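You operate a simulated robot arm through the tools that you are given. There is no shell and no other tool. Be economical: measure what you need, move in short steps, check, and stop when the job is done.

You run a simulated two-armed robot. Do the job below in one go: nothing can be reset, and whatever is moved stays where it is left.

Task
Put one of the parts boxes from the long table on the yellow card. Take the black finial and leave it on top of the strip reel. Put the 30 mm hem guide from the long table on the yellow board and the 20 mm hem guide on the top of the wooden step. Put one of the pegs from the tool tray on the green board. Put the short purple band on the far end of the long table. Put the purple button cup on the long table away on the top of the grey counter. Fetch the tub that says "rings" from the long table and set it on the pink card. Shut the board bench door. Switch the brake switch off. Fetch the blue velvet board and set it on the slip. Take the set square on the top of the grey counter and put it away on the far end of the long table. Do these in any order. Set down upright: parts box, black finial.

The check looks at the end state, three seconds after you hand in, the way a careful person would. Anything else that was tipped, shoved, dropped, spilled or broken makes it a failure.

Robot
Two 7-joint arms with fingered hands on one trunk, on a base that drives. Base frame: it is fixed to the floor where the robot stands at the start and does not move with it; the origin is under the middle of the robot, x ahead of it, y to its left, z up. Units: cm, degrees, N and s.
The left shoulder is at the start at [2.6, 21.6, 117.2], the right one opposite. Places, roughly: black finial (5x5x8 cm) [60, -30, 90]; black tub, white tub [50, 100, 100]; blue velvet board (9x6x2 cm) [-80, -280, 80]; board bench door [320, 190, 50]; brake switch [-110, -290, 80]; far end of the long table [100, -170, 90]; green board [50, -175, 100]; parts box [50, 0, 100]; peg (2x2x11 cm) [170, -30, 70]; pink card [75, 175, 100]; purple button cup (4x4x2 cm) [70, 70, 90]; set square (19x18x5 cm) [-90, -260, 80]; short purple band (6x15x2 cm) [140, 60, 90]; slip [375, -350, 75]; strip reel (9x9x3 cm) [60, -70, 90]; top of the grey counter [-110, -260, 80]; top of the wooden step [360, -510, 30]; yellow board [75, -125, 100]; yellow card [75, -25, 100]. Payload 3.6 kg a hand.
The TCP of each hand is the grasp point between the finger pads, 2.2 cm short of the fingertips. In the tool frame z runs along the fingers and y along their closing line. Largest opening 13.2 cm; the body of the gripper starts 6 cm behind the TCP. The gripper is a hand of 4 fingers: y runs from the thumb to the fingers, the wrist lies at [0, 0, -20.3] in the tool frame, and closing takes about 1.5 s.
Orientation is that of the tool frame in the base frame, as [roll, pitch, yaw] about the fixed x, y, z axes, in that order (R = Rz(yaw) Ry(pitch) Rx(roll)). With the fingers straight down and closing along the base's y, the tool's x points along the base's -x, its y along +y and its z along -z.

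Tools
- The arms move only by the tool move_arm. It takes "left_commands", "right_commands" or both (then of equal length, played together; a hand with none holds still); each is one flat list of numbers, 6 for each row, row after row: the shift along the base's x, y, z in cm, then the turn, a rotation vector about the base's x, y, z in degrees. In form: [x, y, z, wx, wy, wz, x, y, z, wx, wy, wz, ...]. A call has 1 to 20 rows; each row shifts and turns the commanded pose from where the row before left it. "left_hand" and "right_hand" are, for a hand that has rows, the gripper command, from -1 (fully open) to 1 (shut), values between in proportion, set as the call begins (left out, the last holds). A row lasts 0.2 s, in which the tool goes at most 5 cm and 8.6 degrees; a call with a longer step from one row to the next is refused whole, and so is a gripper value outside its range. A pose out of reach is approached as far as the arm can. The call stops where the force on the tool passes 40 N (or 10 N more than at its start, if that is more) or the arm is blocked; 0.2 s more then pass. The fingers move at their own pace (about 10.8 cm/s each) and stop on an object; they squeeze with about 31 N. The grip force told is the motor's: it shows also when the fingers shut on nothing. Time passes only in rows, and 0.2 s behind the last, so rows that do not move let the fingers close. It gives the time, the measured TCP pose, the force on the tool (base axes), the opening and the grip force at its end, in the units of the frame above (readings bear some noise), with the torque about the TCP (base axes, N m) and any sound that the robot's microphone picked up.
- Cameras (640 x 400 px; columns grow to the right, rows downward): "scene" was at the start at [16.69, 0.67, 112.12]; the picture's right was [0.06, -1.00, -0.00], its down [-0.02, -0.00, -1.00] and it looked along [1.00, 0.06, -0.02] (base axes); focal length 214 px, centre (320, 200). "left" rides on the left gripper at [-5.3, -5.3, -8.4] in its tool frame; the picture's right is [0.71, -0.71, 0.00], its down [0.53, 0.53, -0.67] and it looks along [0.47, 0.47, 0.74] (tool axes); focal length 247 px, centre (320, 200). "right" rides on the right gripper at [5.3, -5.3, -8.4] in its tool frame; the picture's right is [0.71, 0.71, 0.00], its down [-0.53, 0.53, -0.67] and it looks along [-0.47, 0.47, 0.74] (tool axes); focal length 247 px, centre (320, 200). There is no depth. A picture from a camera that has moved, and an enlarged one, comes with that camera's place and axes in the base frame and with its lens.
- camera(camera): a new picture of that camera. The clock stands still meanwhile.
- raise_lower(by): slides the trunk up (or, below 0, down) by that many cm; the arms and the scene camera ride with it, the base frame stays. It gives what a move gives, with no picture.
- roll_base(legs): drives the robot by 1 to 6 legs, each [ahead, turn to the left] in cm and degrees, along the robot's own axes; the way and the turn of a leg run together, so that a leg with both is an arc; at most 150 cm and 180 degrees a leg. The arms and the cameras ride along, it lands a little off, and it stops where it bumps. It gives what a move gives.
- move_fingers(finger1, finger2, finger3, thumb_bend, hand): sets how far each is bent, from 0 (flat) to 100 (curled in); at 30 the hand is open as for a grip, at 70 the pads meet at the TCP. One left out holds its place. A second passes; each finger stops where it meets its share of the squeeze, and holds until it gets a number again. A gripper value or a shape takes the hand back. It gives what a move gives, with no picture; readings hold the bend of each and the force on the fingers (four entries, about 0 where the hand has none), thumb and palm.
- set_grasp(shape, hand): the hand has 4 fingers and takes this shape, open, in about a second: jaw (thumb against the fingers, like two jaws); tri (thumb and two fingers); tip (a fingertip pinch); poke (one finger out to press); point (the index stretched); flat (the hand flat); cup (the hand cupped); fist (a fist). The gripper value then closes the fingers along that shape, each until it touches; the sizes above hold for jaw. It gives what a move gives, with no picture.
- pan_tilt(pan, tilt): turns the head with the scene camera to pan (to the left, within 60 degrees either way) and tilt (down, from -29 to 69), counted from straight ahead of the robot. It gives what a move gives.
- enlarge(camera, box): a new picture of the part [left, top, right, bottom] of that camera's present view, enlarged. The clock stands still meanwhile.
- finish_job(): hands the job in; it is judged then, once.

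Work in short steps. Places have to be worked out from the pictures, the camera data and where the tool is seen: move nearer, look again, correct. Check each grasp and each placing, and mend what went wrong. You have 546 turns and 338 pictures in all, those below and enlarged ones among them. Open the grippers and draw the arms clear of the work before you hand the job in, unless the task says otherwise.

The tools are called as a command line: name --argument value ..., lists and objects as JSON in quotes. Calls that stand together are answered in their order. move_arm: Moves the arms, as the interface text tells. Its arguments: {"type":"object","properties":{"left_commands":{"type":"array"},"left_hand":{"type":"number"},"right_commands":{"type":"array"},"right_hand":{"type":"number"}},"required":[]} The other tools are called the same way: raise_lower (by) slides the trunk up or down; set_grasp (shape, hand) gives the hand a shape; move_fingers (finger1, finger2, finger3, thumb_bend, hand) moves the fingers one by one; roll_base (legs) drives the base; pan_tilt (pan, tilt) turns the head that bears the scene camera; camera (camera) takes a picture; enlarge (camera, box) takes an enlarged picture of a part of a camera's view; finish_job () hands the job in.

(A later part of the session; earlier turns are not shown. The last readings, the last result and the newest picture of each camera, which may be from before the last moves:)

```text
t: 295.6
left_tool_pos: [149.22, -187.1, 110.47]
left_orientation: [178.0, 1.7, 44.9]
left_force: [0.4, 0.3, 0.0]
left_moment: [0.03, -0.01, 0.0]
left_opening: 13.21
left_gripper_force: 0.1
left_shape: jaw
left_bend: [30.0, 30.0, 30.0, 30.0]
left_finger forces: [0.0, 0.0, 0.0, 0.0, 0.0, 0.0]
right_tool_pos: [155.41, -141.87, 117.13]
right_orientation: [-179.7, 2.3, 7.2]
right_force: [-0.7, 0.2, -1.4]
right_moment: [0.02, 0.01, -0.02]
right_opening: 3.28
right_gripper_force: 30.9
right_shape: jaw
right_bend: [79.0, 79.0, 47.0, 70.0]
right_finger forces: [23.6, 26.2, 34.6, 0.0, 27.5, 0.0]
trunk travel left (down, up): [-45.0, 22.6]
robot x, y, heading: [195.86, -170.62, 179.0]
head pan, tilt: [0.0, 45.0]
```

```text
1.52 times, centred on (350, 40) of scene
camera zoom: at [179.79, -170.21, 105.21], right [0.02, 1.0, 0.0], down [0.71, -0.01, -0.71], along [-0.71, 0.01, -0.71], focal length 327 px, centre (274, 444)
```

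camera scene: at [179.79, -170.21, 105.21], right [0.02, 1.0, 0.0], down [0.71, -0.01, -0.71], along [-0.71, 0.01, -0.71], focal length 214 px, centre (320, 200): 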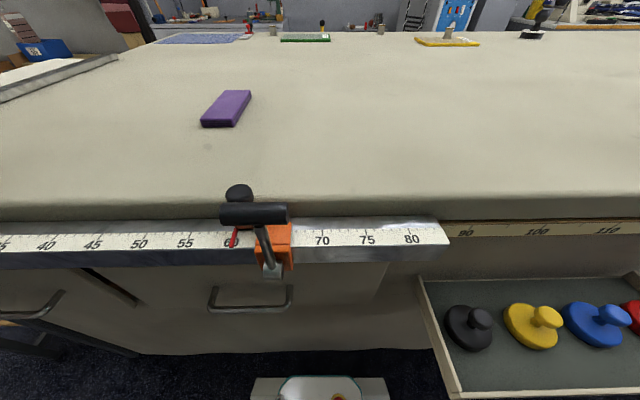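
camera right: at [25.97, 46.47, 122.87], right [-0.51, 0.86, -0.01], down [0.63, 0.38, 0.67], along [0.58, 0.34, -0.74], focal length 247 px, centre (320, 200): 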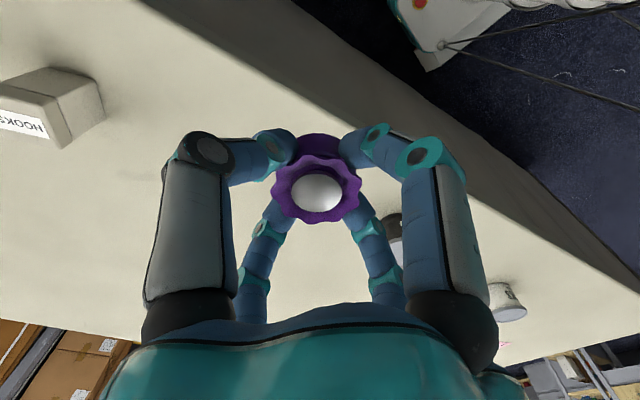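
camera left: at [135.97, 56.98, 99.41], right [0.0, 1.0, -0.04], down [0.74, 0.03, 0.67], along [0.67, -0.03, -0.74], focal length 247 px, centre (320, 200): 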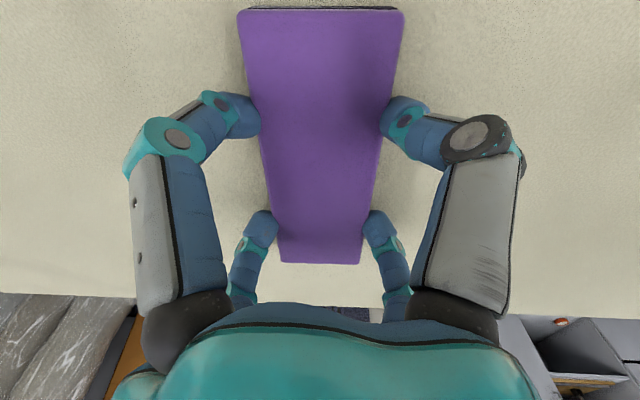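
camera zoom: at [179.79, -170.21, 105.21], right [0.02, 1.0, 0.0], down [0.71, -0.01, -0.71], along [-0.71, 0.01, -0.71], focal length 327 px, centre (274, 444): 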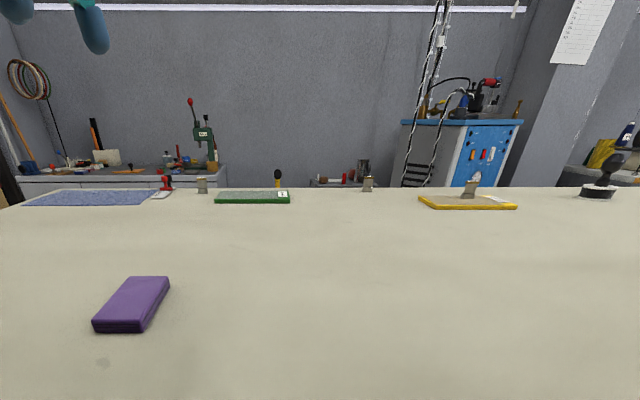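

The band lies on the far end. With the left hand free I fetch a peg now: back off, turn to +y and drive to the tool tray.

roll_base --legs '[[-62, 0], [0, -43]]'

roll_base --legs '[[0, -46]]'

roll_base --legs '[[150, 0]]'

roll_base --legs '[[15, 0], [0, 43]]'

roll_base --legs '[[0, 45]]'

pan_tilt --pan 0 --tilt 35

camera --camera "scene"

```text
t: 301.0
left_tool_pos: [210.0, -153.09, 110.39]
left_orientation: [178.0, 1.6, 3.0]
left_force: [0.4, -0.4, 0.3]
left_moment: [-0.03, 0.0, -0.02]
left_opening: 13.19
left_gripper_force: 0.1
left_shape: jaw
left_bend: [30.0, 30.0, 30.0, 30.0]
left_finger forces: [0.0, 0.0, 0.0, 0.0, 0.0, 0.0]
right_tool_pos: [244.66, -123.39, 117.12]
right_orientation: [-179.7, 2.1, -34.6]
right_force: [-0.6, 0.8, 0.0]
right_moment: [-0.04, -0.01, 0.01]
right_opening: 3.27
right_gripper_force: 30.6
right_shape: jaw
right_bend: [79.0, 79.0, 47.0, 70.0]
right_finger forces: [23.6, 26.1, 34.7, 0.0, 27.4, 0.0]
trunk travel left (down, up): [-45.0, 22.6]
robot x, y, heading: [253.23, -173.97, 137.6]
head pan, tilt: [0.0, 45.0]
```

```text
t: 303.5
left_tool_pos: [239.74, -127.98, 110.46]
left_orientation: [177.9, 1.6, -44.8]
left_force: [-0.1, -0.4, -0.3]
left_moment: [0.03, -0.03, 0.02]
left_opening: 13.21
left_gripper_force: 0.0
left_shape: jaw
left_bend: [30.0, 30.0, 30.0, 30.0]
left_finger forces: [0.1, 0.1, 0.0, 0.1, 0.0, 0.1]
right_tool_pos: [285.11, -133.55, 117.13]
right_orientation: [-179.8, 2.2, -82.4]
right_force: [0.4, 0.0, -0.8]
right_moment: [-0.03, -0.02, -0.02]
right_opening: 3.26
right_gripper_force: 31.1
right_shape: jaw
right_bend: [79.0, 79.0, 47.0, 70.0]
right_finger forces: [23.5, 25.9, 34.7, 0.0, 27.6, 0.1]
trunk travel left (down, up): [-45.0, 22.6]
robot x, y, heading: [249.26, -174.19, 90.0]
head pan, tilt: [0.0, 45.0]
```

```text
t: 311.0
left_tool_pos: [239.71, 23.25, 110.66]
left_orientation: [177.9, 1.6, -44.8]
left_force: [-0.4, -0.2, -0.6]
left_moment: [-0.01, 0.0, 0.03]
left_opening: 13.2
left_gripper_force: 0.0
left_shape: jaw
left_bend: [30.0, 30.0, 30.0, 30.0]
left_finger forces: [0.0, 0.0, 0.0, 0.0, 0.1, 0.1]
right_tool_pos: [284.98, 17.44, 117.18]
right_orientation: [-179.7, 2.2, -82.5]
right_force: [0.2, 0.2, -0.2]
right_moment: [-0.04, 0.01, 0.0]
right_opening: 3.25
right_gripper_force: 31.4
right_shape: jaw
right_bend: [79.0, 79.0, 47.0, 70.0]
right_finger forces: [23.3, 26.1, 34.9, 0.0, 27.9, 0.1]
trunk travel left (down, up): [-45.0, 22.6]
robot x, y, heading: [249.14, -22.73, 89.9]
head pan, tilt: [0.0, 45.0]
```

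```text
t: 314.3
left_tool_pos: [211.3, 19.53, 110.63]
left_orientation: [178.1, 1.6, -2.7]
left_force: [-0.9, 0.3, 0.1]
left_moment: [0.02, 0.0, -0.01]
left_opening: 13.21
left_gripper_force: 0.1
left_shape: jaw
left_bend: [30.0, 30.0, 30.0, 30.0]
left_finger forces: [0.1, 0.1, 0.1, 0.0, 0.0, 0.1]
right_tool_pos: [248.73, 45.82, 117.19]
right_orientation: [-179.7, 2.2, -40.3]
right_force: [-0.2, -0.7, -1.9]
right_moment: [0.0, -0.02, -0.01]
right_opening: 3.25
right_gripper_force: 31.2
right_shape: jaw
right_bend: [79.0, 79.0, 47.0, 70.0]
right_finger forces: [23.1, 25.6, 35.1, 0.1, 27.8, 0.1]
trunk travel left (down, up): [-45.0, 22.6]
robot x, y, heading: [251.85, -5.73, 131.7]
head pan, tilt: [0.0, 45.0]
```

```text
t: 316.8
left_tool_pos: [204.77, -16.8, 110.62]
left_orientation: [178.0, 1.6, 42.9]
left_force: [-1.0, 0.6, 0.4]
left_moment: [-0.01, -0.03, 0.0]
left_opening: 13.22
left_gripper_force: 0.2
left_shape: jaw
left_bend: [30.0, 30.0, 30.0, 30.0]
left_finger forces: [0.0, 0.0, 0.0, 0.0, 0.1, 0.1]
right_tool_pos: [212.38, 28.1, 117.33]
right_orientation: [-179.7, 2.2, 5.0]
right_force: [-0.7, 0.4, -1.5]
right_moment: [-0.01, -0.02, -0.03]
right_opening: 3.27
right_gripper_force: 31.1
right_shape: jaw
right_bend: [79.0, 79.0, 47.0, 70.0]
right_finger forces: [23.0, 25.6, 35.2, 0.0, 27.8, 0.0]
trunk travel left (down, up): [-45.0, 22.6]
robot x, y, heading: [251.68, -1.8, 176.8]
head pan, tilt: [0.0, 45.0]
```

```text
t: 317.5
left_tool_pos: [204.83, -16.7, 110.76]
left_orientation: [178.1, 1.8, 42.8]
left_force: [0.3, -0.1, 0.6]
left_moment: [-0.02, 0.04, 0.01]
left_opening: 13.19
left_gripper_force: 0.1
left_shape: jaw
left_bend: [30.0, 30.0, 30.0, 30.0]
left_finger forces: [0.0, 0.0, 0.0, 0.1, 0.0, 0.1]
right_tool_pos: [212.5, 28.32, 117.29]
right_orientation: [-179.8, 2.3, 5.1]
right_force: [0.3, 0.1, -0.7]
right_moment: [0.0, 0.03, -0.01]
right_opening: 3.26
right_gripper_force: 30.9
right_shape: jaw
right_bend: [79.0, 79.0, 47.0, 70.0]
right_finger forces: [22.9, 25.9, 35.1, 0.0, 27.9, 0.1]
trunk travel left (down, up): [-45.0, 22.6]
robot x, y, heading: [251.74, -2.21, 176.9]
head pan, tilt: [0.0, 35.0]
```

```text
206 pictures are left
camera scene: at [235.17, -1.27, 106.68], right [0.05, 1.0, 0.0], down [0.57, -0.03, -0.82], along [-0.82, 0.04, -0.57], focal length 214 px, centre (320, 200)
```

scene: 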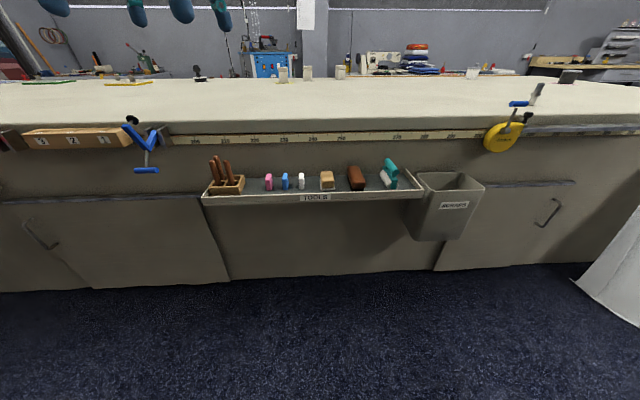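

The TOOLS tray holds a block with brown pegs at about (180,−26). I roll 26 cm forward and zoom in.

roll_base --legs '[[26, 2]]'

pan_tilt --pan 20 --tilt 40

camera --camera "scene"

camera --camera "left"

```text
t: 319.4
left_tool_pos: [178.98, -17.6, 110.64]
left_orientation: [178.0, 1.7, 44.8]
left_force: [0.6, 0.5, -0.2]
left_moment: [-0.01, -0.05, -0.02]
left_opening: 13.22
left_gripper_force: 0.0
left_shape: jaw
left_bend: [30.0, 30.0, 30.0, 30.0]
left_finger forces: [0.1, 0.0, 0.1, 0.1, 0.0, 0.0]
right_tool_pos: [185.1, 27.7, 117.35]
right_orientation: [-179.7, 2.3, 7.2]
right_force: [0.3, -0.9, -1.1]
right_moment: [0.01, 0.0, -0.01]
right_opening: 3.25
right_gripper_force: 30.5
right_shape: jaw
right_bend: [79.0, 79.0, 47.0, 70.0]
right_finger forces: [22.8, 26.0, 35.0, 0.0, 27.8, 0.0]
trunk travel left (down, up): [-45.0, 22.6]
robot x, y, heading: [225.56, -1.1, 178.6]
head pan, tilt: [0.0, 35.0]
```

```text
t: 320.2
left_tool_pos: [179.37, -17.53, 110.86]
left_orientation: [178.0, 1.6, 44.8]
left_force: [-0.2, -1.0, -0.3]
left_moment: [0.0, 0.04, -0.03]
left_opening: 13.2
left_gripper_force: 0.1
left_shape: jaw
left_bend: [30.0, 30.0, 30.0, 30.0]
left_finger forces: [0.1, 0.0, 0.0, 0.0, 0.1, 0.0]
right_tool_pos: [185.23, 27.66, 117.31]
right_orientation: [-179.7, 2.1, 7.3]
right_force: [-0.3, -0.1, 0.1]
right_moment: [0.01, -0.04, -0.04]
right_opening: 3.26
right_gripper_force: 30.7
right_shape: jaw
right_bend: [79.0, 79.0, 47.0, 70.0]
right_finger forces: [22.9, 25.9, 35.3, 0.0, 27.9, 0.0]
trunk travel left (down, up): [-45.0, 22.6]
robot x, y, heading: [225.44, -1.2, 179.0]
head pan, tilt: [20.0, 40.0]
```

```text
205 pictures are left
camera scene: at [209.72, -3.76, 105.93], right [-0.32, 0.95, 0.0], down [0.61, 0.21, -0.77], along [-0.72, -0.25, -0.64], focal length 214 px, centre (320, 200)
```

scene: 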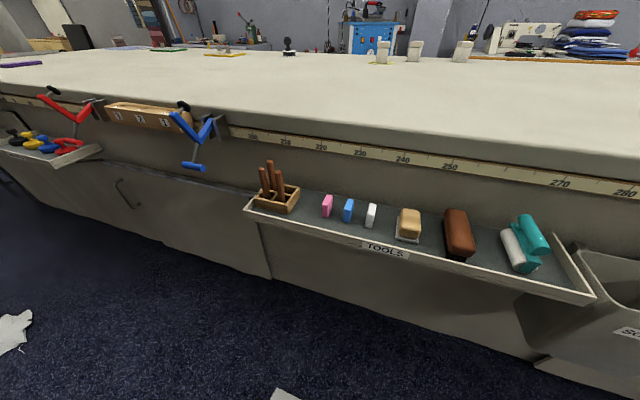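

```text
204 pictures are left
camera left: at [171.76, -17.14, 119.27], right [0.0, 1.0, -0.04], down [0.74, 0.03, 0.67], along [0.67, -0.03, -0.74], focal length 247 px, centre (320, 200)
```

left: 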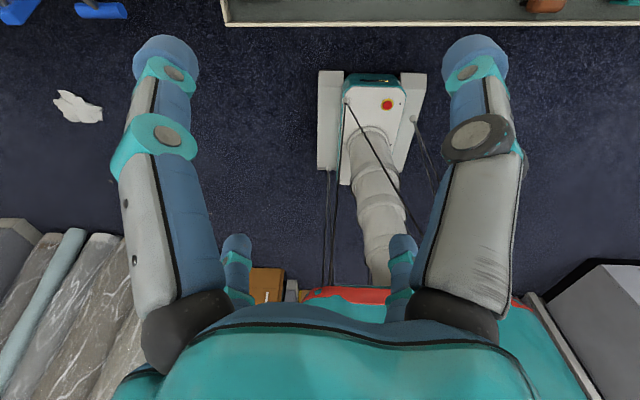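

enlarge --camera "scene" --box '[230, 150, 320, 225]'

```text
5.33 times, centred on (275, 188) of scene
camera zoom: at [209.72, -3.76, 105.93], right [-0.32, 0.95, 0.0], down [0.61, 0.21, -0.77], along [-0.72, -0.25, -0.64], focal length 1144 px, centre (560, 267)
```

zoom: 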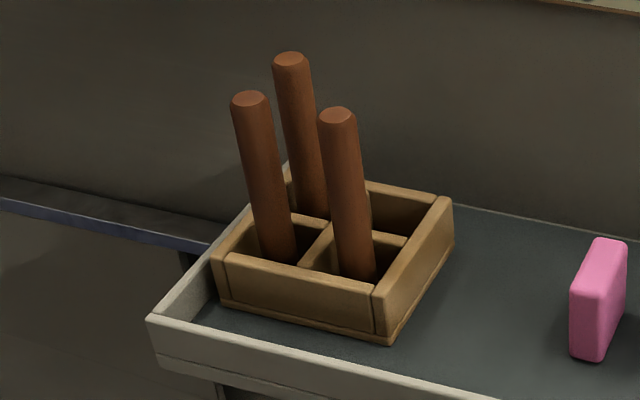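

The three pegs stand in a 2×2 block: tops at z≈79.5, at about A(173.6,−30.7), B(170,−30.7), C(173,−26.7). The table edge is close, so I try the "tip" pinch shape and look at the fingers.

set_grasp --shape "tip" --hand "left"

camera --camera "left"

pan_tilt --pan 20 --tilt 0

camera --camera "scene"

```text
t: 321.1
left_tool_pos: [179.23, -17.51, 110.73]
left_orientation: [178.0, 1.6, 44.8]
left_force: [-0.4, -0.1, 0.4]
left_moment: [0.0, -0.02, 0.03]
left_opening: 13.17
left_gripper_force: 0.1
left_shape: tip
left_bend: [11.0, 30.0, 11.0, 30.0]
left_finger forces: [0.0, 0.0, 0.0, 0.1, 0.0, 0.0]
right_tool_pos: [185.27, 27.52, 117.3]
right_orientation: [-179.7, 2.3, 7.2]
right_force: [-0.4, -0.4, -0.4]
right_moment: [0.01, 0.0, 0.0]
right_opening: 3.24
right_gripper_force: 30.9
right_shape: jaw
right_bend: [79.0, 79.0, 47.0, 70.0]
right_finger forces: [22.8, 25.9, 35.2, 0.1, 27.7, 0.0]
trunk travel left (down, up): [-45.0, 22.6]
robot x, y, heading: [225.98, -1.1, 178.9]
head pan, tilt: [20.0, 40.0]
```

```text
202 pictures are left
camera left: at [171.76, -17.15, 119.27], right [0.0, 1.0, -0.04], down [0.74, 0.03, 0.67], along [0.67, -0.03, -0.74], focal length 247 px, centre (320, 200)
```

left: 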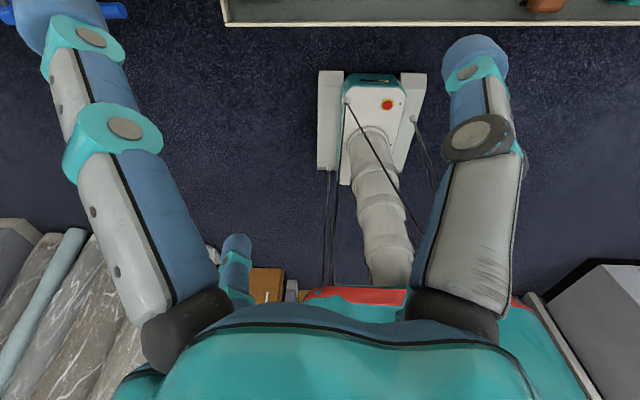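

```text
t: 322.2
left_tool_pos: [179.25, -17.49, 110.79]
left_orientation: [178.0, 1.7, 44.7]
left_force: [0.3, 0.7, -0.6]
left_moment: [-0.04, 0.02, 0.0]
left_opening: 13.2
left_gripper_force: 0.2
left_shape: tip
left_bend: [11.0, 30.0, 11.0, 30.0]
left_finger forces: [0.0, 0.0, 0.0, 0.0, 0.0, 0.0]
right_tool_pos: [185.24, 27.65, 117.36]
right_orientation: [-179.7, 2.3, 7.2]
right_force: [-0.1, -1.1, -0.6]
right_moment: [0.03, -0.03, 0.04]
right_opening: 3.25
right_gripper_force: 31.4
right_shape: jaw
right_bend: [79.0, 79.0, 47.0, 70.0]
right_finger forces: [23.0, 25.9, 35.2, 0.1, 27.8, 0.0]
trunk travel left (down, up): [-45.0, 22.6]
robot x, y, heading: [225.5, -1.27, 179.0]
head pan, tilt: [20.0, 0.0]
```

```text
201 pictures are left
camera scene: at [209.24, -3.93, 112.29], right [-0.32, 0.95, 0.0], down [0.0, 0.0, -1.0], along [-0.95, -0.32, 0.0], focal length 214 px, centre (320, 200)
```

scene: 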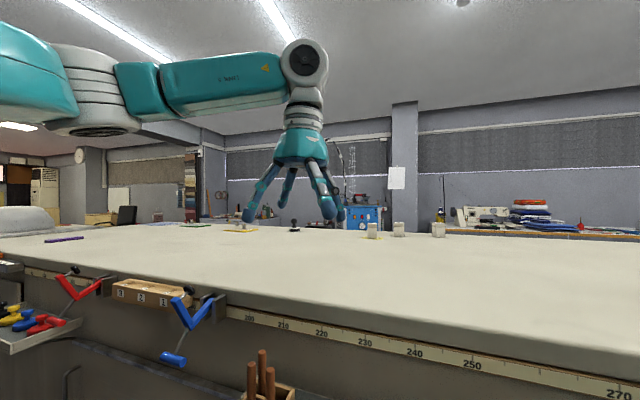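

In this hand finger 2 opposes the thumb and fingers 1/3 are the cross pair. I'll go back to jaw, partly pre-close, turn the hand to yaw −45 (camera toward +y) tilted 20° away from the table edge, and hover over peg C.

set_grasp --shape "jaw" --hand "left"

move_arm --left_commands '[0, -0.8, 0, 0, 0, -8.2, 0, -0.8, 0, 0, 0, -8.2, 0, -0.8, 0, 0, 0, -8.2, 0, -0.8, 0, 0, 0, -8.2, 0, -0.8, 0, 0, 0, -8.2, 0, -0.8, 0, 0, 0, -8.2, 0, -0.8, 0, 0, 0, -8.2, 0, -0.8, 0, 0, 0, -8.2, 0, -0.8, 0, 0, 0, -8.2, 0, -0.8, 0, 0, 0, -8.2, 0, -0.8, 0, 0, 0, -8.2, 0, 0, -2, 0, 7, 0, 0, 0, -2, 0, 7, 0, 0, 0, -2, 0, 6, 0]' --left_hand -0.3

camera --camera "left"

```text
t: 323.1
left_tool_pos: [179.18, -17.47, 110.78]
left_orientation: [178.0, 1.6, 44.8]
left_force: [-1.2, 0.5, 0.0]
left_moment: [0.0, -0.03, -0.02]
left_opening: 13.19
left_gripper_force: 0.0
left_shape: jaw
left_bend: [30.0, 30.0, 30.0, 30.0]
left_finger forces: [0.0, 0.0, 0.0, 0.0, 0.1, 0.0]
right_tool_pos: [185.19, 27.74, 117.36]
right_orientation: [-179.7, 2.3, 7.2]
right_force: [0.3, -0.6, -0.7]
right_moment: [0.02, -0.01, -0.01]
right_opening: 3.27
right_gripper_force: 31.7
right_shape: jaw
right_bend: [79.0, 79.0, 47.0, 70.0]
right_finger forces: [22.9, 26.0, 35.2, 0.0, 27.8, 0.1]
trunk travel left (down, up): [-45.0, 22.6]
robot x, y, heading: [225.18, -1.17, 178.7]
head pan, tilt: [20.0, 0.0]
```

```text
t: 326.1
left_tool_pos: [179.13, -26.42, 104.51]
left_orientation: [163.4, 15.6, -47.6]
left_force: [0.1, 0.8, -0.1]
left_moment: [0.04, -0.04, 0.03]
left_opening: 8.63
left_gripper_force: 0.0
left_shape: jaw
left_bend: [30.0, 30.0, 30.0, 70.0]
left_finger forces: [0.0, 0.0, 0.0, 0.0, 0.0, 0.0]
right_tool_pos: [185.25, 27.6, 117.42]
right_orientation: [-179.7, 2.3, 7.2]
right_force: [-0.1, -0.3, -0.8]
right_moment: [-0.03, 0.02, 0.0]
right_opening: 3.23
right_gripper_force: 30.8
right_shape: jaw
right_bend: [79.0, 79.0, 47.0, 70.0]
right_finger forces: [23.0, 25.9, 35.1, 0.0, 27.9, 0.1]
trunk travel left (down, up): [-45.0, 22.6]
robot x, y, heading: [225.55, -1.0, 178.7]
head pan, tilt: [20.0, 0.0]
```

```text
200 pictures are left
camera left: at [182.5, -18.82, 112.5], right [0.92, -0.01, -0.39], down [0.25, -0.74, 0.62], along [-0.29, -0.67, -0.68], focal length 247 px, centre (320, 200)
```

left: 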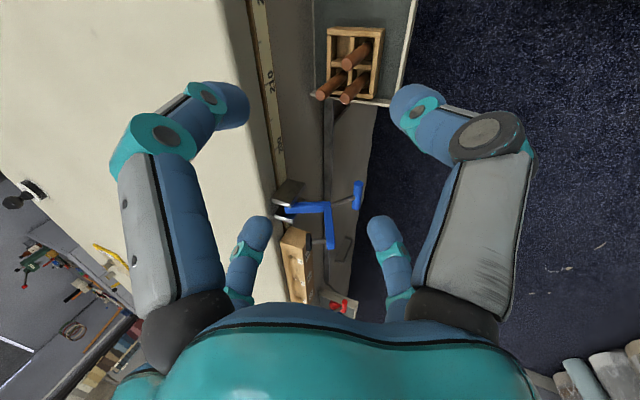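

Good view. I zoom on the pegs to locate them precisely.

enlarge --camera "left" --box '[290, 10, 420, 120]'

```text
3.64 times, centred on (355, 65) of left
camera zoom: at [182.5, -18.82, 112.5], right [0.92, -0.01, -0.39], down [0.25, -0.74, 0.62], along [-0.29, -0.67, -0.68], focal length 898 px, centre (193, 691)
```

zoom: 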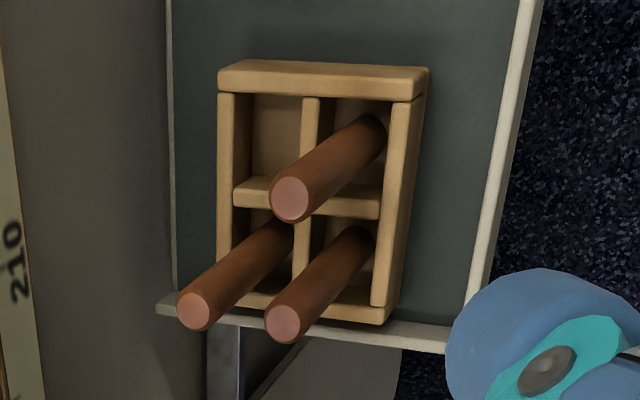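

Peg C's top is at (172.6,−26.9); the table edge is about 8 cm behind it. I set a 4.5 cm opening and move over the peg.

move_arm --left_commands '[-2, -0.2, -3, 0, 0, 0, -2, -0.2, -3, 0, 0, 0, -2.2, 0, -3, 0, 0, 0, 0, 0, -3, 0, 0, 0, 0, 0, -2.5, 0, 0, 0]' --left_hand 0.318

camera --camera "left"

pan_tilt --pan 25 --tilt 40

enlarge --camera "scene" --box '[220, 100, 400, 230]'

```text
t: 327.3
left_tool_pos: [172.81, -26.54, 90.4]
left_orientation: [163.4, 15.5, -47.6]
left_force: [-0.5, -0.5, -0.4]
left_moment: [0.03, 0.01, -0.01]
left_opening: 4.52
left_gripper_force: 0.0
left_shape: jaw
left_bend: [79.0, 79.0, 79.0, 70.0]
left_finger forces: [0.0, 0.1, 0.0, 0.0, 0.0, 0.1]
right_tool_pos: [185.3, 27.61, 117.34]
right_orientation: [-179.8, 2.2, 7.1]
right_force: [0.6, 0.4, 0.0]
right_moment: [0.02, -0.03, 0.01]
right_opening: 3.25
right_gripper_force: 30.6
right_shape: jaw
right_bend: [79.0, 79.0, 47.0, 70.0]
right_finger forces: [22.8, 26.0, 35.1, 0.0, 27.8, 0.1]
trunk travel left (down, up): [-45.0, 22.6]
robot x, y, heading: [225.5, -1.17, 178.8]
head pan, tilt: [20.0, 0.0]
```

```text
198 pictures are left
camera left: at [176.12, -18.96, 98.34], right [0.92, -0.01, -0.38], down [0.25, -0.74, 0.62], along [-0.29, -0.67, -0.68], focal length 247 px, centre (320, 200)
```

left: 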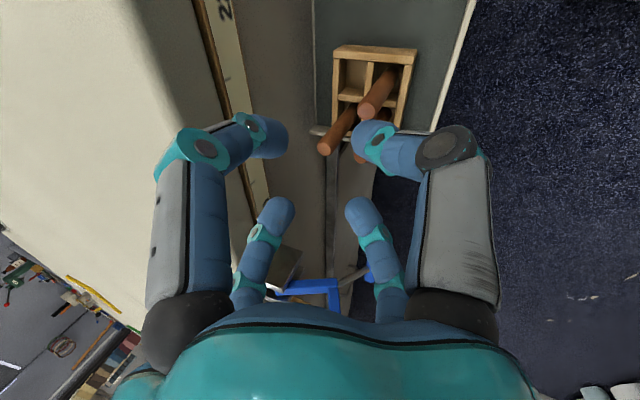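

```text
t: 328.3
left_tool_pos: [172.77, -26.54, 90.47]
left_orientation: [163.4, 15.4, -47.6]
left_force: [0.1, 0.2, -0.4]
left_moment: [-0.02, -0.02, -0.01]
left_opening: 4.51
left_gripper_force: 0.2
left_shape: jaw
left_bend: [79.0, 79.0, 79.0, 70.0]
left_finger forces: [0.1, 0.1, 0.1, 0.0, 0.1, 0.0]
right_tool_pos: [185.28, 27.67, 117.36]
right_orientation: [-179.6, 2.3, 7.2]
right_force: [-0.5, -0.3, 0.8]
right_moment: [-0.04, -0.03, 0.05]
right_opening: 3.26
right_gripper_force: 31.0
right_shape: jaw
right_bend: [79.0, 79.0, 47.0, 70.0]
right_finger forces: [22.9, 25.8, 35.1, 0.0, 27.8, 0.1]
trunk travel left (down, up): [-45.0, 22.6]
robot x, y, heading: [225.48, -1.19, 179.0]
head pan, tilt: [25.0, 40.0]
```

```text
3.08 times, centred on (310, 165) of scene
camera zoom: at [209.99, -4.46, 105.93], right [-0.4, 0.91, 0.0], down [0.59, 0.26, -0.77], along [-0.7, -0.31, -0.64], focal length 660 px, centre (351, 308)
```

zoom: 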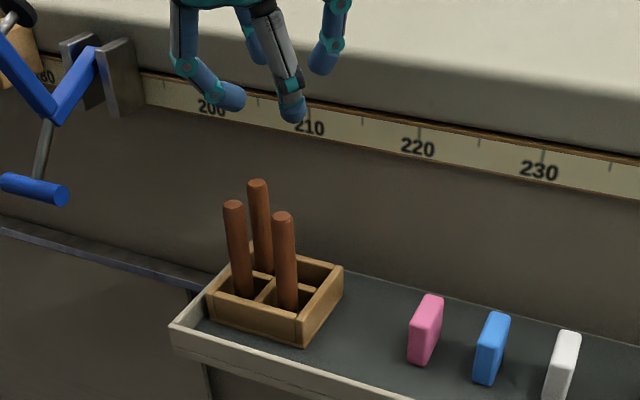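

Aligned. I descend vertically around peg C, check, then close.

move_arm --left_commands '[-0.3, -0.2, -4, 0, 0, 0, 0, 0, -4, 0, 0, 0, 0, 0, -3, 0, 0, 0, 0, 0, -2.3, 0, 0, 0]'

camera --camera "left"

enlarge --camera "scene" --box '[220, 100, 400, 230]'

```text
t: 329.3
left_tool_pos: [172.72, -26.97, 76.97]
left_orientation: [163.4, 15.5, -47.6]
left_force: [0.4, 0.8, -0.6]
left_moment: [0.05, -0.02, 0.0]
left_opening: 4.54
left_gripper_force: 0.0
left_shape: jaw
left_bend: [79.0, 79.0, 79.0, 70.0]
left_finger forces: [0.1, 0.0, 0.0, 0.0, 0.0, 0.1]
right_tool_pos: [185.31, 27.62, 117.48]
right_orientation: [-179.8, 2.3, 7.2]
right_force: [-0.4, 0.8, -1.0]
right_moment: [-0.03, 0.02, -0.02]
right_opening: 3.23
right_gripper_force: 30.9
right_shape: jaw
right_bend: [79.0, 79.0, 47.0, 70.0]
right_finger forces: [22.8, 26.0, 35.2, 0.0, 27.7, 0.1]
trunk travel left (down, up): [-45.0, 22.6]
robot x, y, heading: [225.37, -1.26, 178.7]
head pan, tilt: [25.0, 40.0]
```

```text
196 pictures are left
camera left: at [176.07, -19.38, 84.83], right [0.92, -0.01, -0.38], down [0.25, -0.74, 0.62], along [-0.29, -0.67, -0.68], focal length 247 px, centre (320, 200)
```

left: 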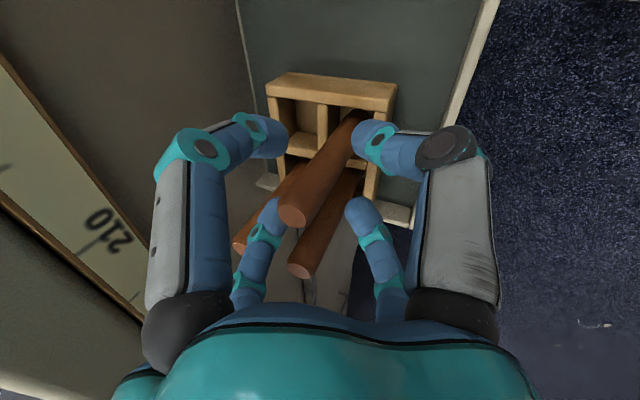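

```text
3.08 times, centred on (310, 165) of scene
camera zoom: at [209.98, -4.46, 105.92], right [-0.4, 0.91, 0.0], down [0.59, 0.26, -0.77], along [-0.7, -0.31, -0.64], focal length 660 px, centre (351, 308)
```

zoom: 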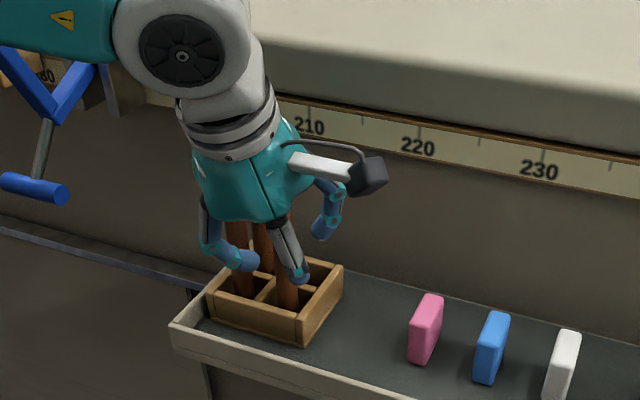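

Peg C passes through the middle of the finger ring. I close.

move_arm --left_commands '[0, 0, 0, 0, 0, 0, 0, 0, 0, 0, 0, 0, 0, 0, 0, 0, 0, 0, 0, 0, 0, 0, 0, 0, 0, 0, 0, 0, 0, 0]' --left_hand 1

camera --camera "left"

move_arm --left_commands '[0, 0, 1.5, 0, 0, 0, 0, 0, 2, 0, 0, 0, 0, 0, 3, 0, 0, 0, 0, 0, 3, 0, 0, 0, 0, 0, 4, 0, 0, 0]'

camera --camera "left"

enlarge --camera "scene" --box '[220, 80, 400, 230]'

```text
t: 330.5
left_tool_pos: [172.77, -27.02, 77.01]
left_orientation: [163.5, 15.5, -47.6]
left_force: [1.4, -0.5, -0.1]
left_moment: [0.01, -0.11, 0.0]
left_opening: 1.33
left_gripper_force: 30.9
left_shape: jaw
left_bend: [75.0, 75.0, 75.0, 70.0]
left_finger forces: [26.6, 27.0, 27.8, 0.0, 28.9, 0.0]
right_tool_pos: [185.24, 27.67, 117.38]
right_orientation: [-179.7, 2.3, 7.2]
right_force: [-0.4, -0.1, -1.2]
right_moment: [-0.04, -0.03, 0.03]
right_opening: 3.26
right_gripper_force: 31.0
right_shape: jaw
right_bend: [79.0, 79.0, 47.0, 70.0]
right_finger forces: [22.9, 25.8, 35.2, 0.1, 27.8, 0.0]
trunk travel left (down, up): [-45.0, 22.6]
robot x, y, heading: [225.59, -1.31, 178.8]
head pan, tilt: [25.0, 40.0]
```

```text
194 pictures are left
camera left: at [176.08, -19.38, 84.87], right [0.92, -0.01, -0.38], down [0.25, -0.74, 0.62], along [-0.29, -0.67, -0.68], focal length 247 px, centre (320, 200)
```

left: 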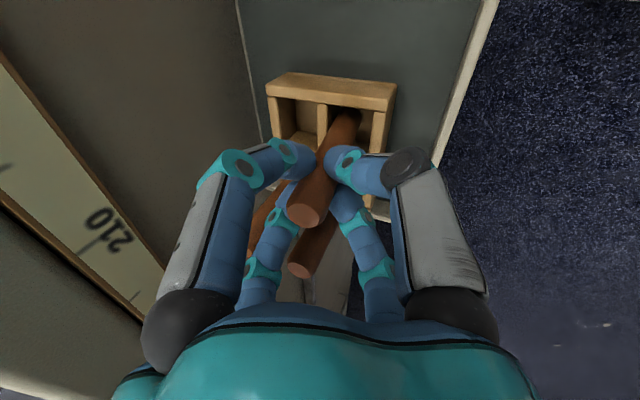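

```text
t: 331.7
left_tool_pos: [172.56, -26.85, 90.58]
left_orientation: [163.5, 15.5, -47.6]
left_force: [0.3, -1.0, 0.2]
left_moment: [0.0, 0.03, 0.01]
left_opening: 1.32
left_gripper_force: 30.8
left_shape: jaw
left_bend: [75.0, 75.0, 75.0, 70.0]
left_finger forces: [27.0, 27.3, 27.1, 0.0, 27.9, 0.1]
right_tool_pos: [185.28, 27.82, 117.54]
right_orientation: [-179.7, 2.3, 7.3]
right_force: [0.3, -1.4, -1.0]
right_moment: [-0.03, 0.03, -0.01]
right_opening: 3.23
right_gripper_force: 31.0
right_shape: jaw
right_bend: [79.0, 79.0, 47.0, 70.0]
right_finger forces: [22.9, 25.9, 35.2, 0.1, 27.9, 0.0]
trunk travel left (down, up): [-45.0, 22.6]
robot x, y, heading: [225.71, -1.02, 178.8]
head pan, tilt: [25.0, 40.0]
```

```text
193 pictures are left
camera left: at [175.94, -19.25, 98.48], right [0.92, -0.01, -0.38], down [0.25, -0.74, 0.62], along [-0.29, -0.67, -0.68], focal length 247 px, centre (320, 200)
```

left: 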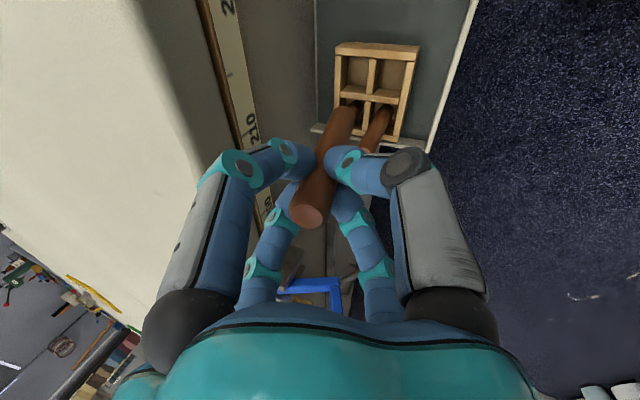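

```text
2.67 times, centred on (310, 155) of scene
camera zoom: at [210.02, -4.44, 105.93], right [-0.4, 0.91, 0.0], down [0.59, 0.26, -0.77], along [-0.7, -0.31, -0.64], focal length 572 px, centre (347, 320)
```

zoom: 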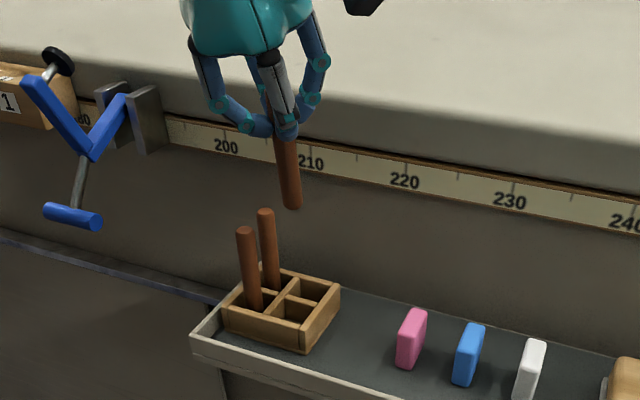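

Peg in hand, the other two still upright. I raise and pull it in, then back off and turn toward −y.

move_arm --left_commands '[1, 0.5, 4.5, 0, 0, 0, 2, 0.5, 4.5, 0, 0, 0, 2, 0.5, 4.5, 0, 0, 0, 3, 0.5, 3, 0, 0, 0]'

roll_base --legs '[[-35, 0], [0, 40]]'

roll_base --legs '[[0, 45]]'

roll_base --legs '[[0, 3], [150, 0]]'

pan_tilt --pan -20 --tilt 20

camera --camera "scene"

```text
t: 332.7
left_tool_pos: [180.81, -24.63, 107.02]
left_orientation: [163.4, 15.4, -47.4]
left_force: [-0.4, -0.1, 0.0]
left_moment: [0.02, -0.03, -0.06]
left_opening: 1.31
left_gripper_force: 31.1
left_shape: jaw
left_bend: [75.0, 75.0, 75.0, 70.0]
left_finger forces: [27.0, 27.3, 27.2, 0.1, 27.8, 0.0]
right_tool_pos: [185.35, 27.65, 117.48]
right_orientation: [-179.7, 2.3, 7.2]
right_force: [0.1, -0.8, -0.8]
right_moment: [0.04, -0.02, 0.03]
right_opening: 3.27
right_gripper_force: 31.1
right_shape: jaw
right_bend: [79.0, 79.0, 47.0, 70.0]
right_finger forces: [23.0, 25.9, 35.2, 0.0, 27.8, 0.0]
trunk travel left (down, up): [-45.0, 22.6]
robot x, y, heading: [225.43, -0.93, 179.0]
head pan, tilt: [25.0, 40.0]
```

```text
t: 336.9
left_tool_pos: [241.99, -48.67, 106.92]
left_orientation: [163.5, 15.4, -6.7]
left_force: [0.1, -0.6, 0.5]
left_moment: [-0.02, 0.02, 0.0]
left_opening: 1.32
left_gripper_force: 31.0
left_shape: jaw
left_bend: [75.0, 75.0, 75.0, 70.0]
left_finger forces: [27.0, 27.3, 27.2, 0.0, 27.5, 0.0]
right_tool_pos: [211.16, -6.27, 117.39]
right_orientation: [-179.7, 2.1, 48.1]
right_force: [-0.4, 0.3, -0.7]
right_moment: [0.02, 0.0, 0.04]
right_opening: 3.24
right_gripper_force: 30.7
right_shape: jaw
right_bend: [79.0, 79.0, 47.0, 70.0]
right_finger forces: [22.7, 25.6, 35.3, 0.1, 27.7, 0.0]
trunk travel left (down, up): [-45.0, 22.6]
robot x, y, heading: [258.68, 0.5, -140.4]
head pan, tilt: [25.0, 40.0]
```

```text
t: 339.4
left_tool_pos: [281.93, -46.33, 106.96]
left_orientation: [163.5, 15.4, 38.5]
left_force: [-0.4, 0.1, -0.6]
left_moment: [0.0, 0.0, 0.02]
left_opening: 1.29
left_gripper_force: 30.6
left_shape: jaw
left_bend: [75.0, 75.0, 75.0, 70.0]
left_finger forces: [27.1, 27.5, 27.3, 0.0, 27.1, 0.0]
right_tool_pos: [230.03, -38.18, 117.31]
right_orientation: [-179.8, 2.2, 93.4]
right_force: [-0.3, -0.1, -0.3]
right_moment: [-0.03, -0.01, -0.01]
right_opening: 3.26
right_gripper_force: 31.5
right_shape: jaw
right_bend: [79.0, 79.0, 47.0, 70.0]
right_finger forces: [22.6, 25.5, 35.5, 0.1, 27.9, 0.1]
trunk travel left (down, up): [-45.0, 22.6]
robot x, y, heading: [255.06, 0.49, -95.1]
head pan, tilt: [25.0, 40.0]
```

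```text
t: 347.2
left_tool_pos: [285.75, -191.94, 106.98]
left_orientation: [163.5, 15.4, 45.5]
left_force: [-0.7, 0.1, -0.1]
left_moment: [0.04, 0.05, 0.01]
left_opening: 1.29
left_gripper_force: 30.6
left_shape: jaw
left_bend: [75.0, 75.0, 75.0, 70.0]
left_finger forces: [27.3, 27.7, 27.5, 0.1, 27.3, 0.0]
right_tool_pos: [233.45, -190.21, 117.44]
right_orientation: [-179.7, 2.3, 100.2]
right_force: [0.5, 0.1, -0.6]
right_moment: [0.02, 0.0, 0.03]
right_opening: 3.26
right_gripper_force: 30.8
right_shape: jaw
right_bend: [80.0, 79.0, 47.0, 70.0]
right_finger forces: [22.5, 25.6, 35.4, 0.0, 27.7, 0.0]
trunk travel left (down, up): [-45.0, 22.6]
robot x, y, heading: [253.51, -148.34, -88.8]
head pan, tilt: [25.0, 40.0]
```

```text
t: 348.3
left_tool_pos: [285.96, -191.88, 107.06]
left_orientation: [163.4, 15.5, 45.4]
left_force: [0.3, 0.4, 0.4]
left_moment: [-0.03, -0.03, -0.01]
left_opening: 1.34
left_gripper_force: 30.5
left_shape: jaw
left_bend: [75.0, 75.0, 75.0, 70.0]
left_finger forces: [27.4, 27.7, 27.6, 0.2, 27.4, 0.0]
right_tool_pos: [233.46, -190.0, 117.6]
right_orientation: [-179.7, 2.2, 100.2]
right_force: [0.2, -1.2, -0.8]
right_moment: [0.02, 0.0, -0.04]
right_opening: 3.23
right_gripper_force: 30.9
right_shape: jaw
right_bend: [80.0, 79.0, 47.0, 70.0]
right_finger forces: [22.5, 25.6, 35.4, 0.0, 27.8, 0.0]
trunk travel left (down, up): [-45.0, 22.6]
robot x, y, heading: [253.68, -148.14, -88.6]
head pan, tilt: [-20.0, 20.0]
```

```text
191 pictures are left
camera scene: at [250.71, -165.02, 109.06], right [-0.95, 0.32, 0.0], down [0.11, 0.33, -0.94], along [-0.3, -0.89, -0.34], focal length 214 px, centre (320, 200)
```

scene: 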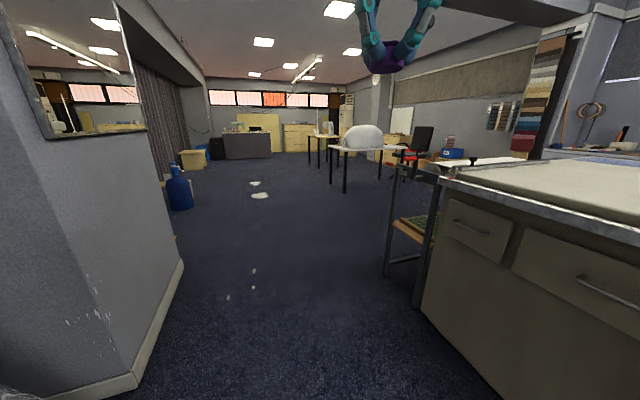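

The way is clear south of the table frame (ends y≈−279). I continue to y≈−325 and turn right to go round the end.

roll_base --legs '[[150, 0], [28, 0]]'

roll_base --legs '[[0, -45]]'

roll_base --legs '[[0, -46]]'

pan_tilt --pan 0 --tilt 20

camera --camera "scene"

```text
t: 352.4
left_tool_pos: [286.47, -264.9, 107.28]
left_orientation: [162.9, 14.9, 44.9]
left_force: [0.1, 0.9, -1.3]
left_moment: [-0.02, -0.04, -0.02]
left_opening: 1.3
left_gripper_force: 30.6
left_shape: jaw
left_bend: [75.0, 75.0, 75.0, 70.0]
left_finger forces: [27.3, 27.7, 27.7, 0.0, 27.4, 0.0]
right_tool_pos: [233.63, -262.9, 117.72]
right_orientation: [-179.9, 2.6, 99.8]
right_force: [-0.9, -0.9, 0.6]
right_moment: [0.01, -0.03, -0.03]
right_opening: 3.25
right_gripper_force: 30.7
right_shape: jaw
right_bend: [80.0, 79.0, 47.0, 70.0]
right_finger forces: [22.5, 25.7, 35.2, 0.0, 27.7, 0.0]
trunk travel left (down, up): [-45.0, 22.6]
robot x, y, heading: [255.26, -222.59, -88.9]
head pan, tilt: [-20.0, 20.0]
stopped in leg 1: the robot was blocked; the commanded pose is now the measured one
```

```text
t: 353.1
left_tool_pos: [286.42, -264.84, 107.33]
left_orientation: [163.0, 14.7, 44.9]
left_force: [0.0, 1.0, -0.1]
left_moment: [0.01, 0.01, 0.01]
left_opening: 1.32
left_gripper_force: 31.1
left_shape: jaw
left_bend: [75.0, 75.0, 75.0, 70.0]
left_finger forces: [27.3, 27.8, 27.6, 0.0, 27.3, 0.0]
right_tool_pos: [233.62, -263.02, 117.66]
right_orientation: [-179.8, 2.6, 99.8]
right_force: [0.6, 0.1, -1.3]
right_moment: [0.01, 0.01, -0.04]
right_opening: 3.27
right_gripper_force: 31.2
right_shape: jaw
right_bend: [80.0, 79.0, 47.0, 70.0]
right_finger forces: [22.5, 25.6, 35.4, 0.0, 27.7, 0.1]
trunk travel left (down, up): [-45.0, 22.6]
robot x, y, heading: [255.11, -222.4, -89.3]
head pan, tilt: [-20.0, 20.0]
stopped in leg 1: the robot was blocked; the commanded pose is now the measured one
```

```text
t: 355.6
left_tool_pos: [245.87, -275.79, 106.83]
left_orientation: [163.5, 14.7, -1.1]
left_force: [-0.1, 0.0, -0.8]
left_moment: [0.0, 0.0, 0.02]
left_opening: 1.29
left_gripper_force: 31.0
left_shape: jaw
left_bend: [75.0, 75.0, 75.0, 70.0]
left_finger forces: [27.1, 27.4, 27.5, 0.0, 26.8, 0.1]
right_tool_pos: [210.71, -236.54, 117.49]
right_orientation: [-179.6, 2.0, 53.5]
right_force: [-0.4, 0.2, -0.4]
right_moment: [0.0, 0.0, 0.02]
right_opening: 3.25
right_gripper_force: 31.3
right_shape: jaw
right_bend: [80.0, 79.0, 46.0, 70.0]
right_finger forces: [22.3, 25.5, 35.6, 0.0, 27.8, 0.0]
trunk travel left (down, up): [-45.0, 22.6]
robot x, y, heading: [255.71, -223.28, -135.6]
head pan, tilt: [-20.0, 20.0]
```

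```text
t: 356.4
left_tool_pos: [245.85, -275.73, 106.86]
left_orientation: [163.6, 14.7, -1.1]
left_force: [0.7, -0.7, -0.1]
left_moment: [-0.01, -0.02, -0.01]
left_opening: 1.32
left_gripper_force: 31.2
left_shape: jaw
left_bend: [75.0, 75.0, 75.0, 70.0]
left_finger forces: [27.3, 27.5, 27.5, 0.0, 26.9, 0.1]
right_tool_pos: [210.8, -236.55, 117.53]
right_orientation: [-179.6, 2.0, 53.5]
right_force: [-0.7, -0.8, -0.3]
right_moment: [-0.03, 0.02, 0.01]
right_opening: 3.24
right_gripper_force: 30.9
right_shape: jaw
right_bend: [80.0, 79.0, 46.0, 70.0]
right_finger forces: [22.4, 25.6, 35.7, 0.0, 27.8, 0.0]
trunk travel left (down, up): [-45.0, 22.6]
robot x, y, heading: [255.47, -223.3, -135.4]
head pan, tilt: [0.0, 20.0]
```

```text
190 pictures are left
camera scene: at [243.41, -235.1, 109.07], right [-0.7, 0.71, 0.0], down [0.24, 0.24, -0.94], along [-0.67, -0.66, -0.34], focal length 214 px, centre (320, 200)
```

scene: 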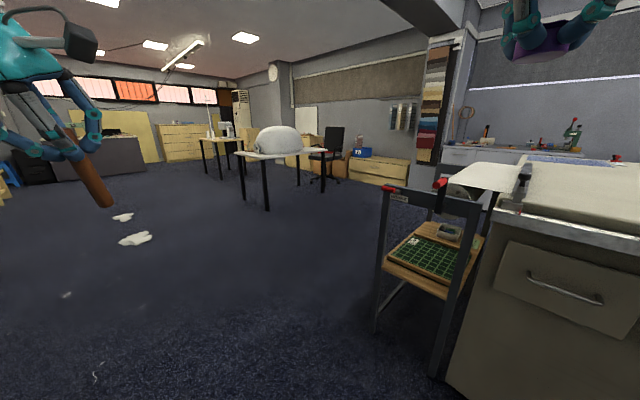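

It was stopped near the pillar (x≈309), probably by the left elbow. I steer away: turn slightly left and drive diagonally past the frame, then west.

roll_base --legs '[[0, 12], [112, 0]]'

roll_base --legs '[[0, -30]]'

roll_base --legs '[[0, -30]]'

camera --camera "scene"

```text
t: 363.0
left_tool_pos: [194.9, -371.8, 106.84]
left_orientation: [163.6, 14.7, 11.4]
left_force: [0.3, -0.3, 0.4]
left_moment: [0.02, 0.01, 0.02]
left_opening: 1.3
left_gripper_force: 31.1
left_shape: jaw
left_bend: [75.0, 75.0, 75.0, 70.0]
left_finger forces: [27.2, 27.4, 27.4, 0.0, 26.8, 0.1]
right_tool_pos: [152.05, -341.09, 117.47]
right_orientation: [-179.6, 1.9, 66.0]
right_force: [-0.1, 0.2, -0.2]
right_moment: [-0.02, -0.03, 0.01]
right_opening: 3.27
right_gripper_force: 30.9
right_shape: jaw
right_bend: [80.0, 79.0, 46.0, 70.0]
right_finger forces: [22.5, 25.4, 35.6, 0.0, 27.6, 0.1]
trunk travel left (down, up): [-45.0, 22.6]
robot x, y, heading: [192.8, -318.58, -123.0]
head pan, tilt: [0.0, 20.0]
```

```text
t: 364.9
left_tool_pos: [167.87, -365.8, 106.86]
left_orientation: [163.7, 14.7, -18.2]
left_force: [-0.4, 0.0, -0.2]
left_moment: [0.01, -0.01, 0.0]
left_opening: 1.3
left_gripper_force: 30.4
left_shape: jaw
left_bend: [75.0, 75.0, 75.0, 70.0]
left_finger forces: [27.3, 27.3, 27.4, 0.1, 26.6, 0.1]
right_tool_pos: [145.97, -317.92, 117.73]
right_orientation: [-179.6, 2.0, 36.3]
right_force: [-0.2, -0.6, 0.1]
right_moment: [0.0, 0.03, 0.0]
right_opening: 3.24
right_gripper_force: 31.2
right_shape: jaw
right_bend: [80.0, 79.0, 46.0, 70.0]
right_finger forces: [22.3, 25.4, 35.7, 0.0, 27.8, 0.1]
trunk travel left (down, up): [-45.0, 22.6]
robot x, y, heading: [193.39, -320.24, -152.5]
head pan, tilt: [0.0, 20.0]
```

```text
t: 366.7
left_tool_pos: [148.53, -346.85, 106.95]
left_orientation: [163.7, 14.7, -48.5]
left_force: [0.4, 0.0, 0.7]
left_moment: [-0.03, 0.02, 0.0]
left_opening: 1.27
left_gripper_force: 31.1
left_shape: jaw
left_bend: [75.0, 75.0, 75.0, 70.0]
left_finger forces: [27.3, 27.3, 27.3, 0.0, 26.5, 0.0]
right_tool_pos: [153.66, -294.33, 117.65]
right_orientation: [-179.7, 1.8, 6.2]
right_force: [0.2, -1.1, -1.2]
right_moment: [0.0, -0.02, -0.02]
right_opening: 3.25
right_gripper_force: 30.7
right_shape: jaw
right_bend: [80.0, 79.0, 46.0, 70.0]
right_finger forces: [22.2, 25.3, 35.7, 0.1, 28.0, 0.1]
trunk travel left (down, up): [-45.0, 22.6]
robot x, y, heading: [193.32, -322.6, 177.3]
head pan, tilt: [0.0, 20.0]
```

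```text
189 pictures are left
camera scene: at [176.47, -322.03, 109.04], right [0.04, 1.0, 0.0], down [0.34, -0.01, -0.94], along [-0.94, 0.04, -0.34], focal length 214 px, centre (320, 200)
```

scene: 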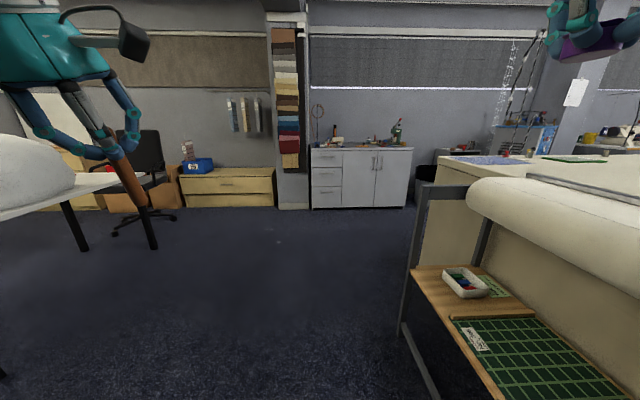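

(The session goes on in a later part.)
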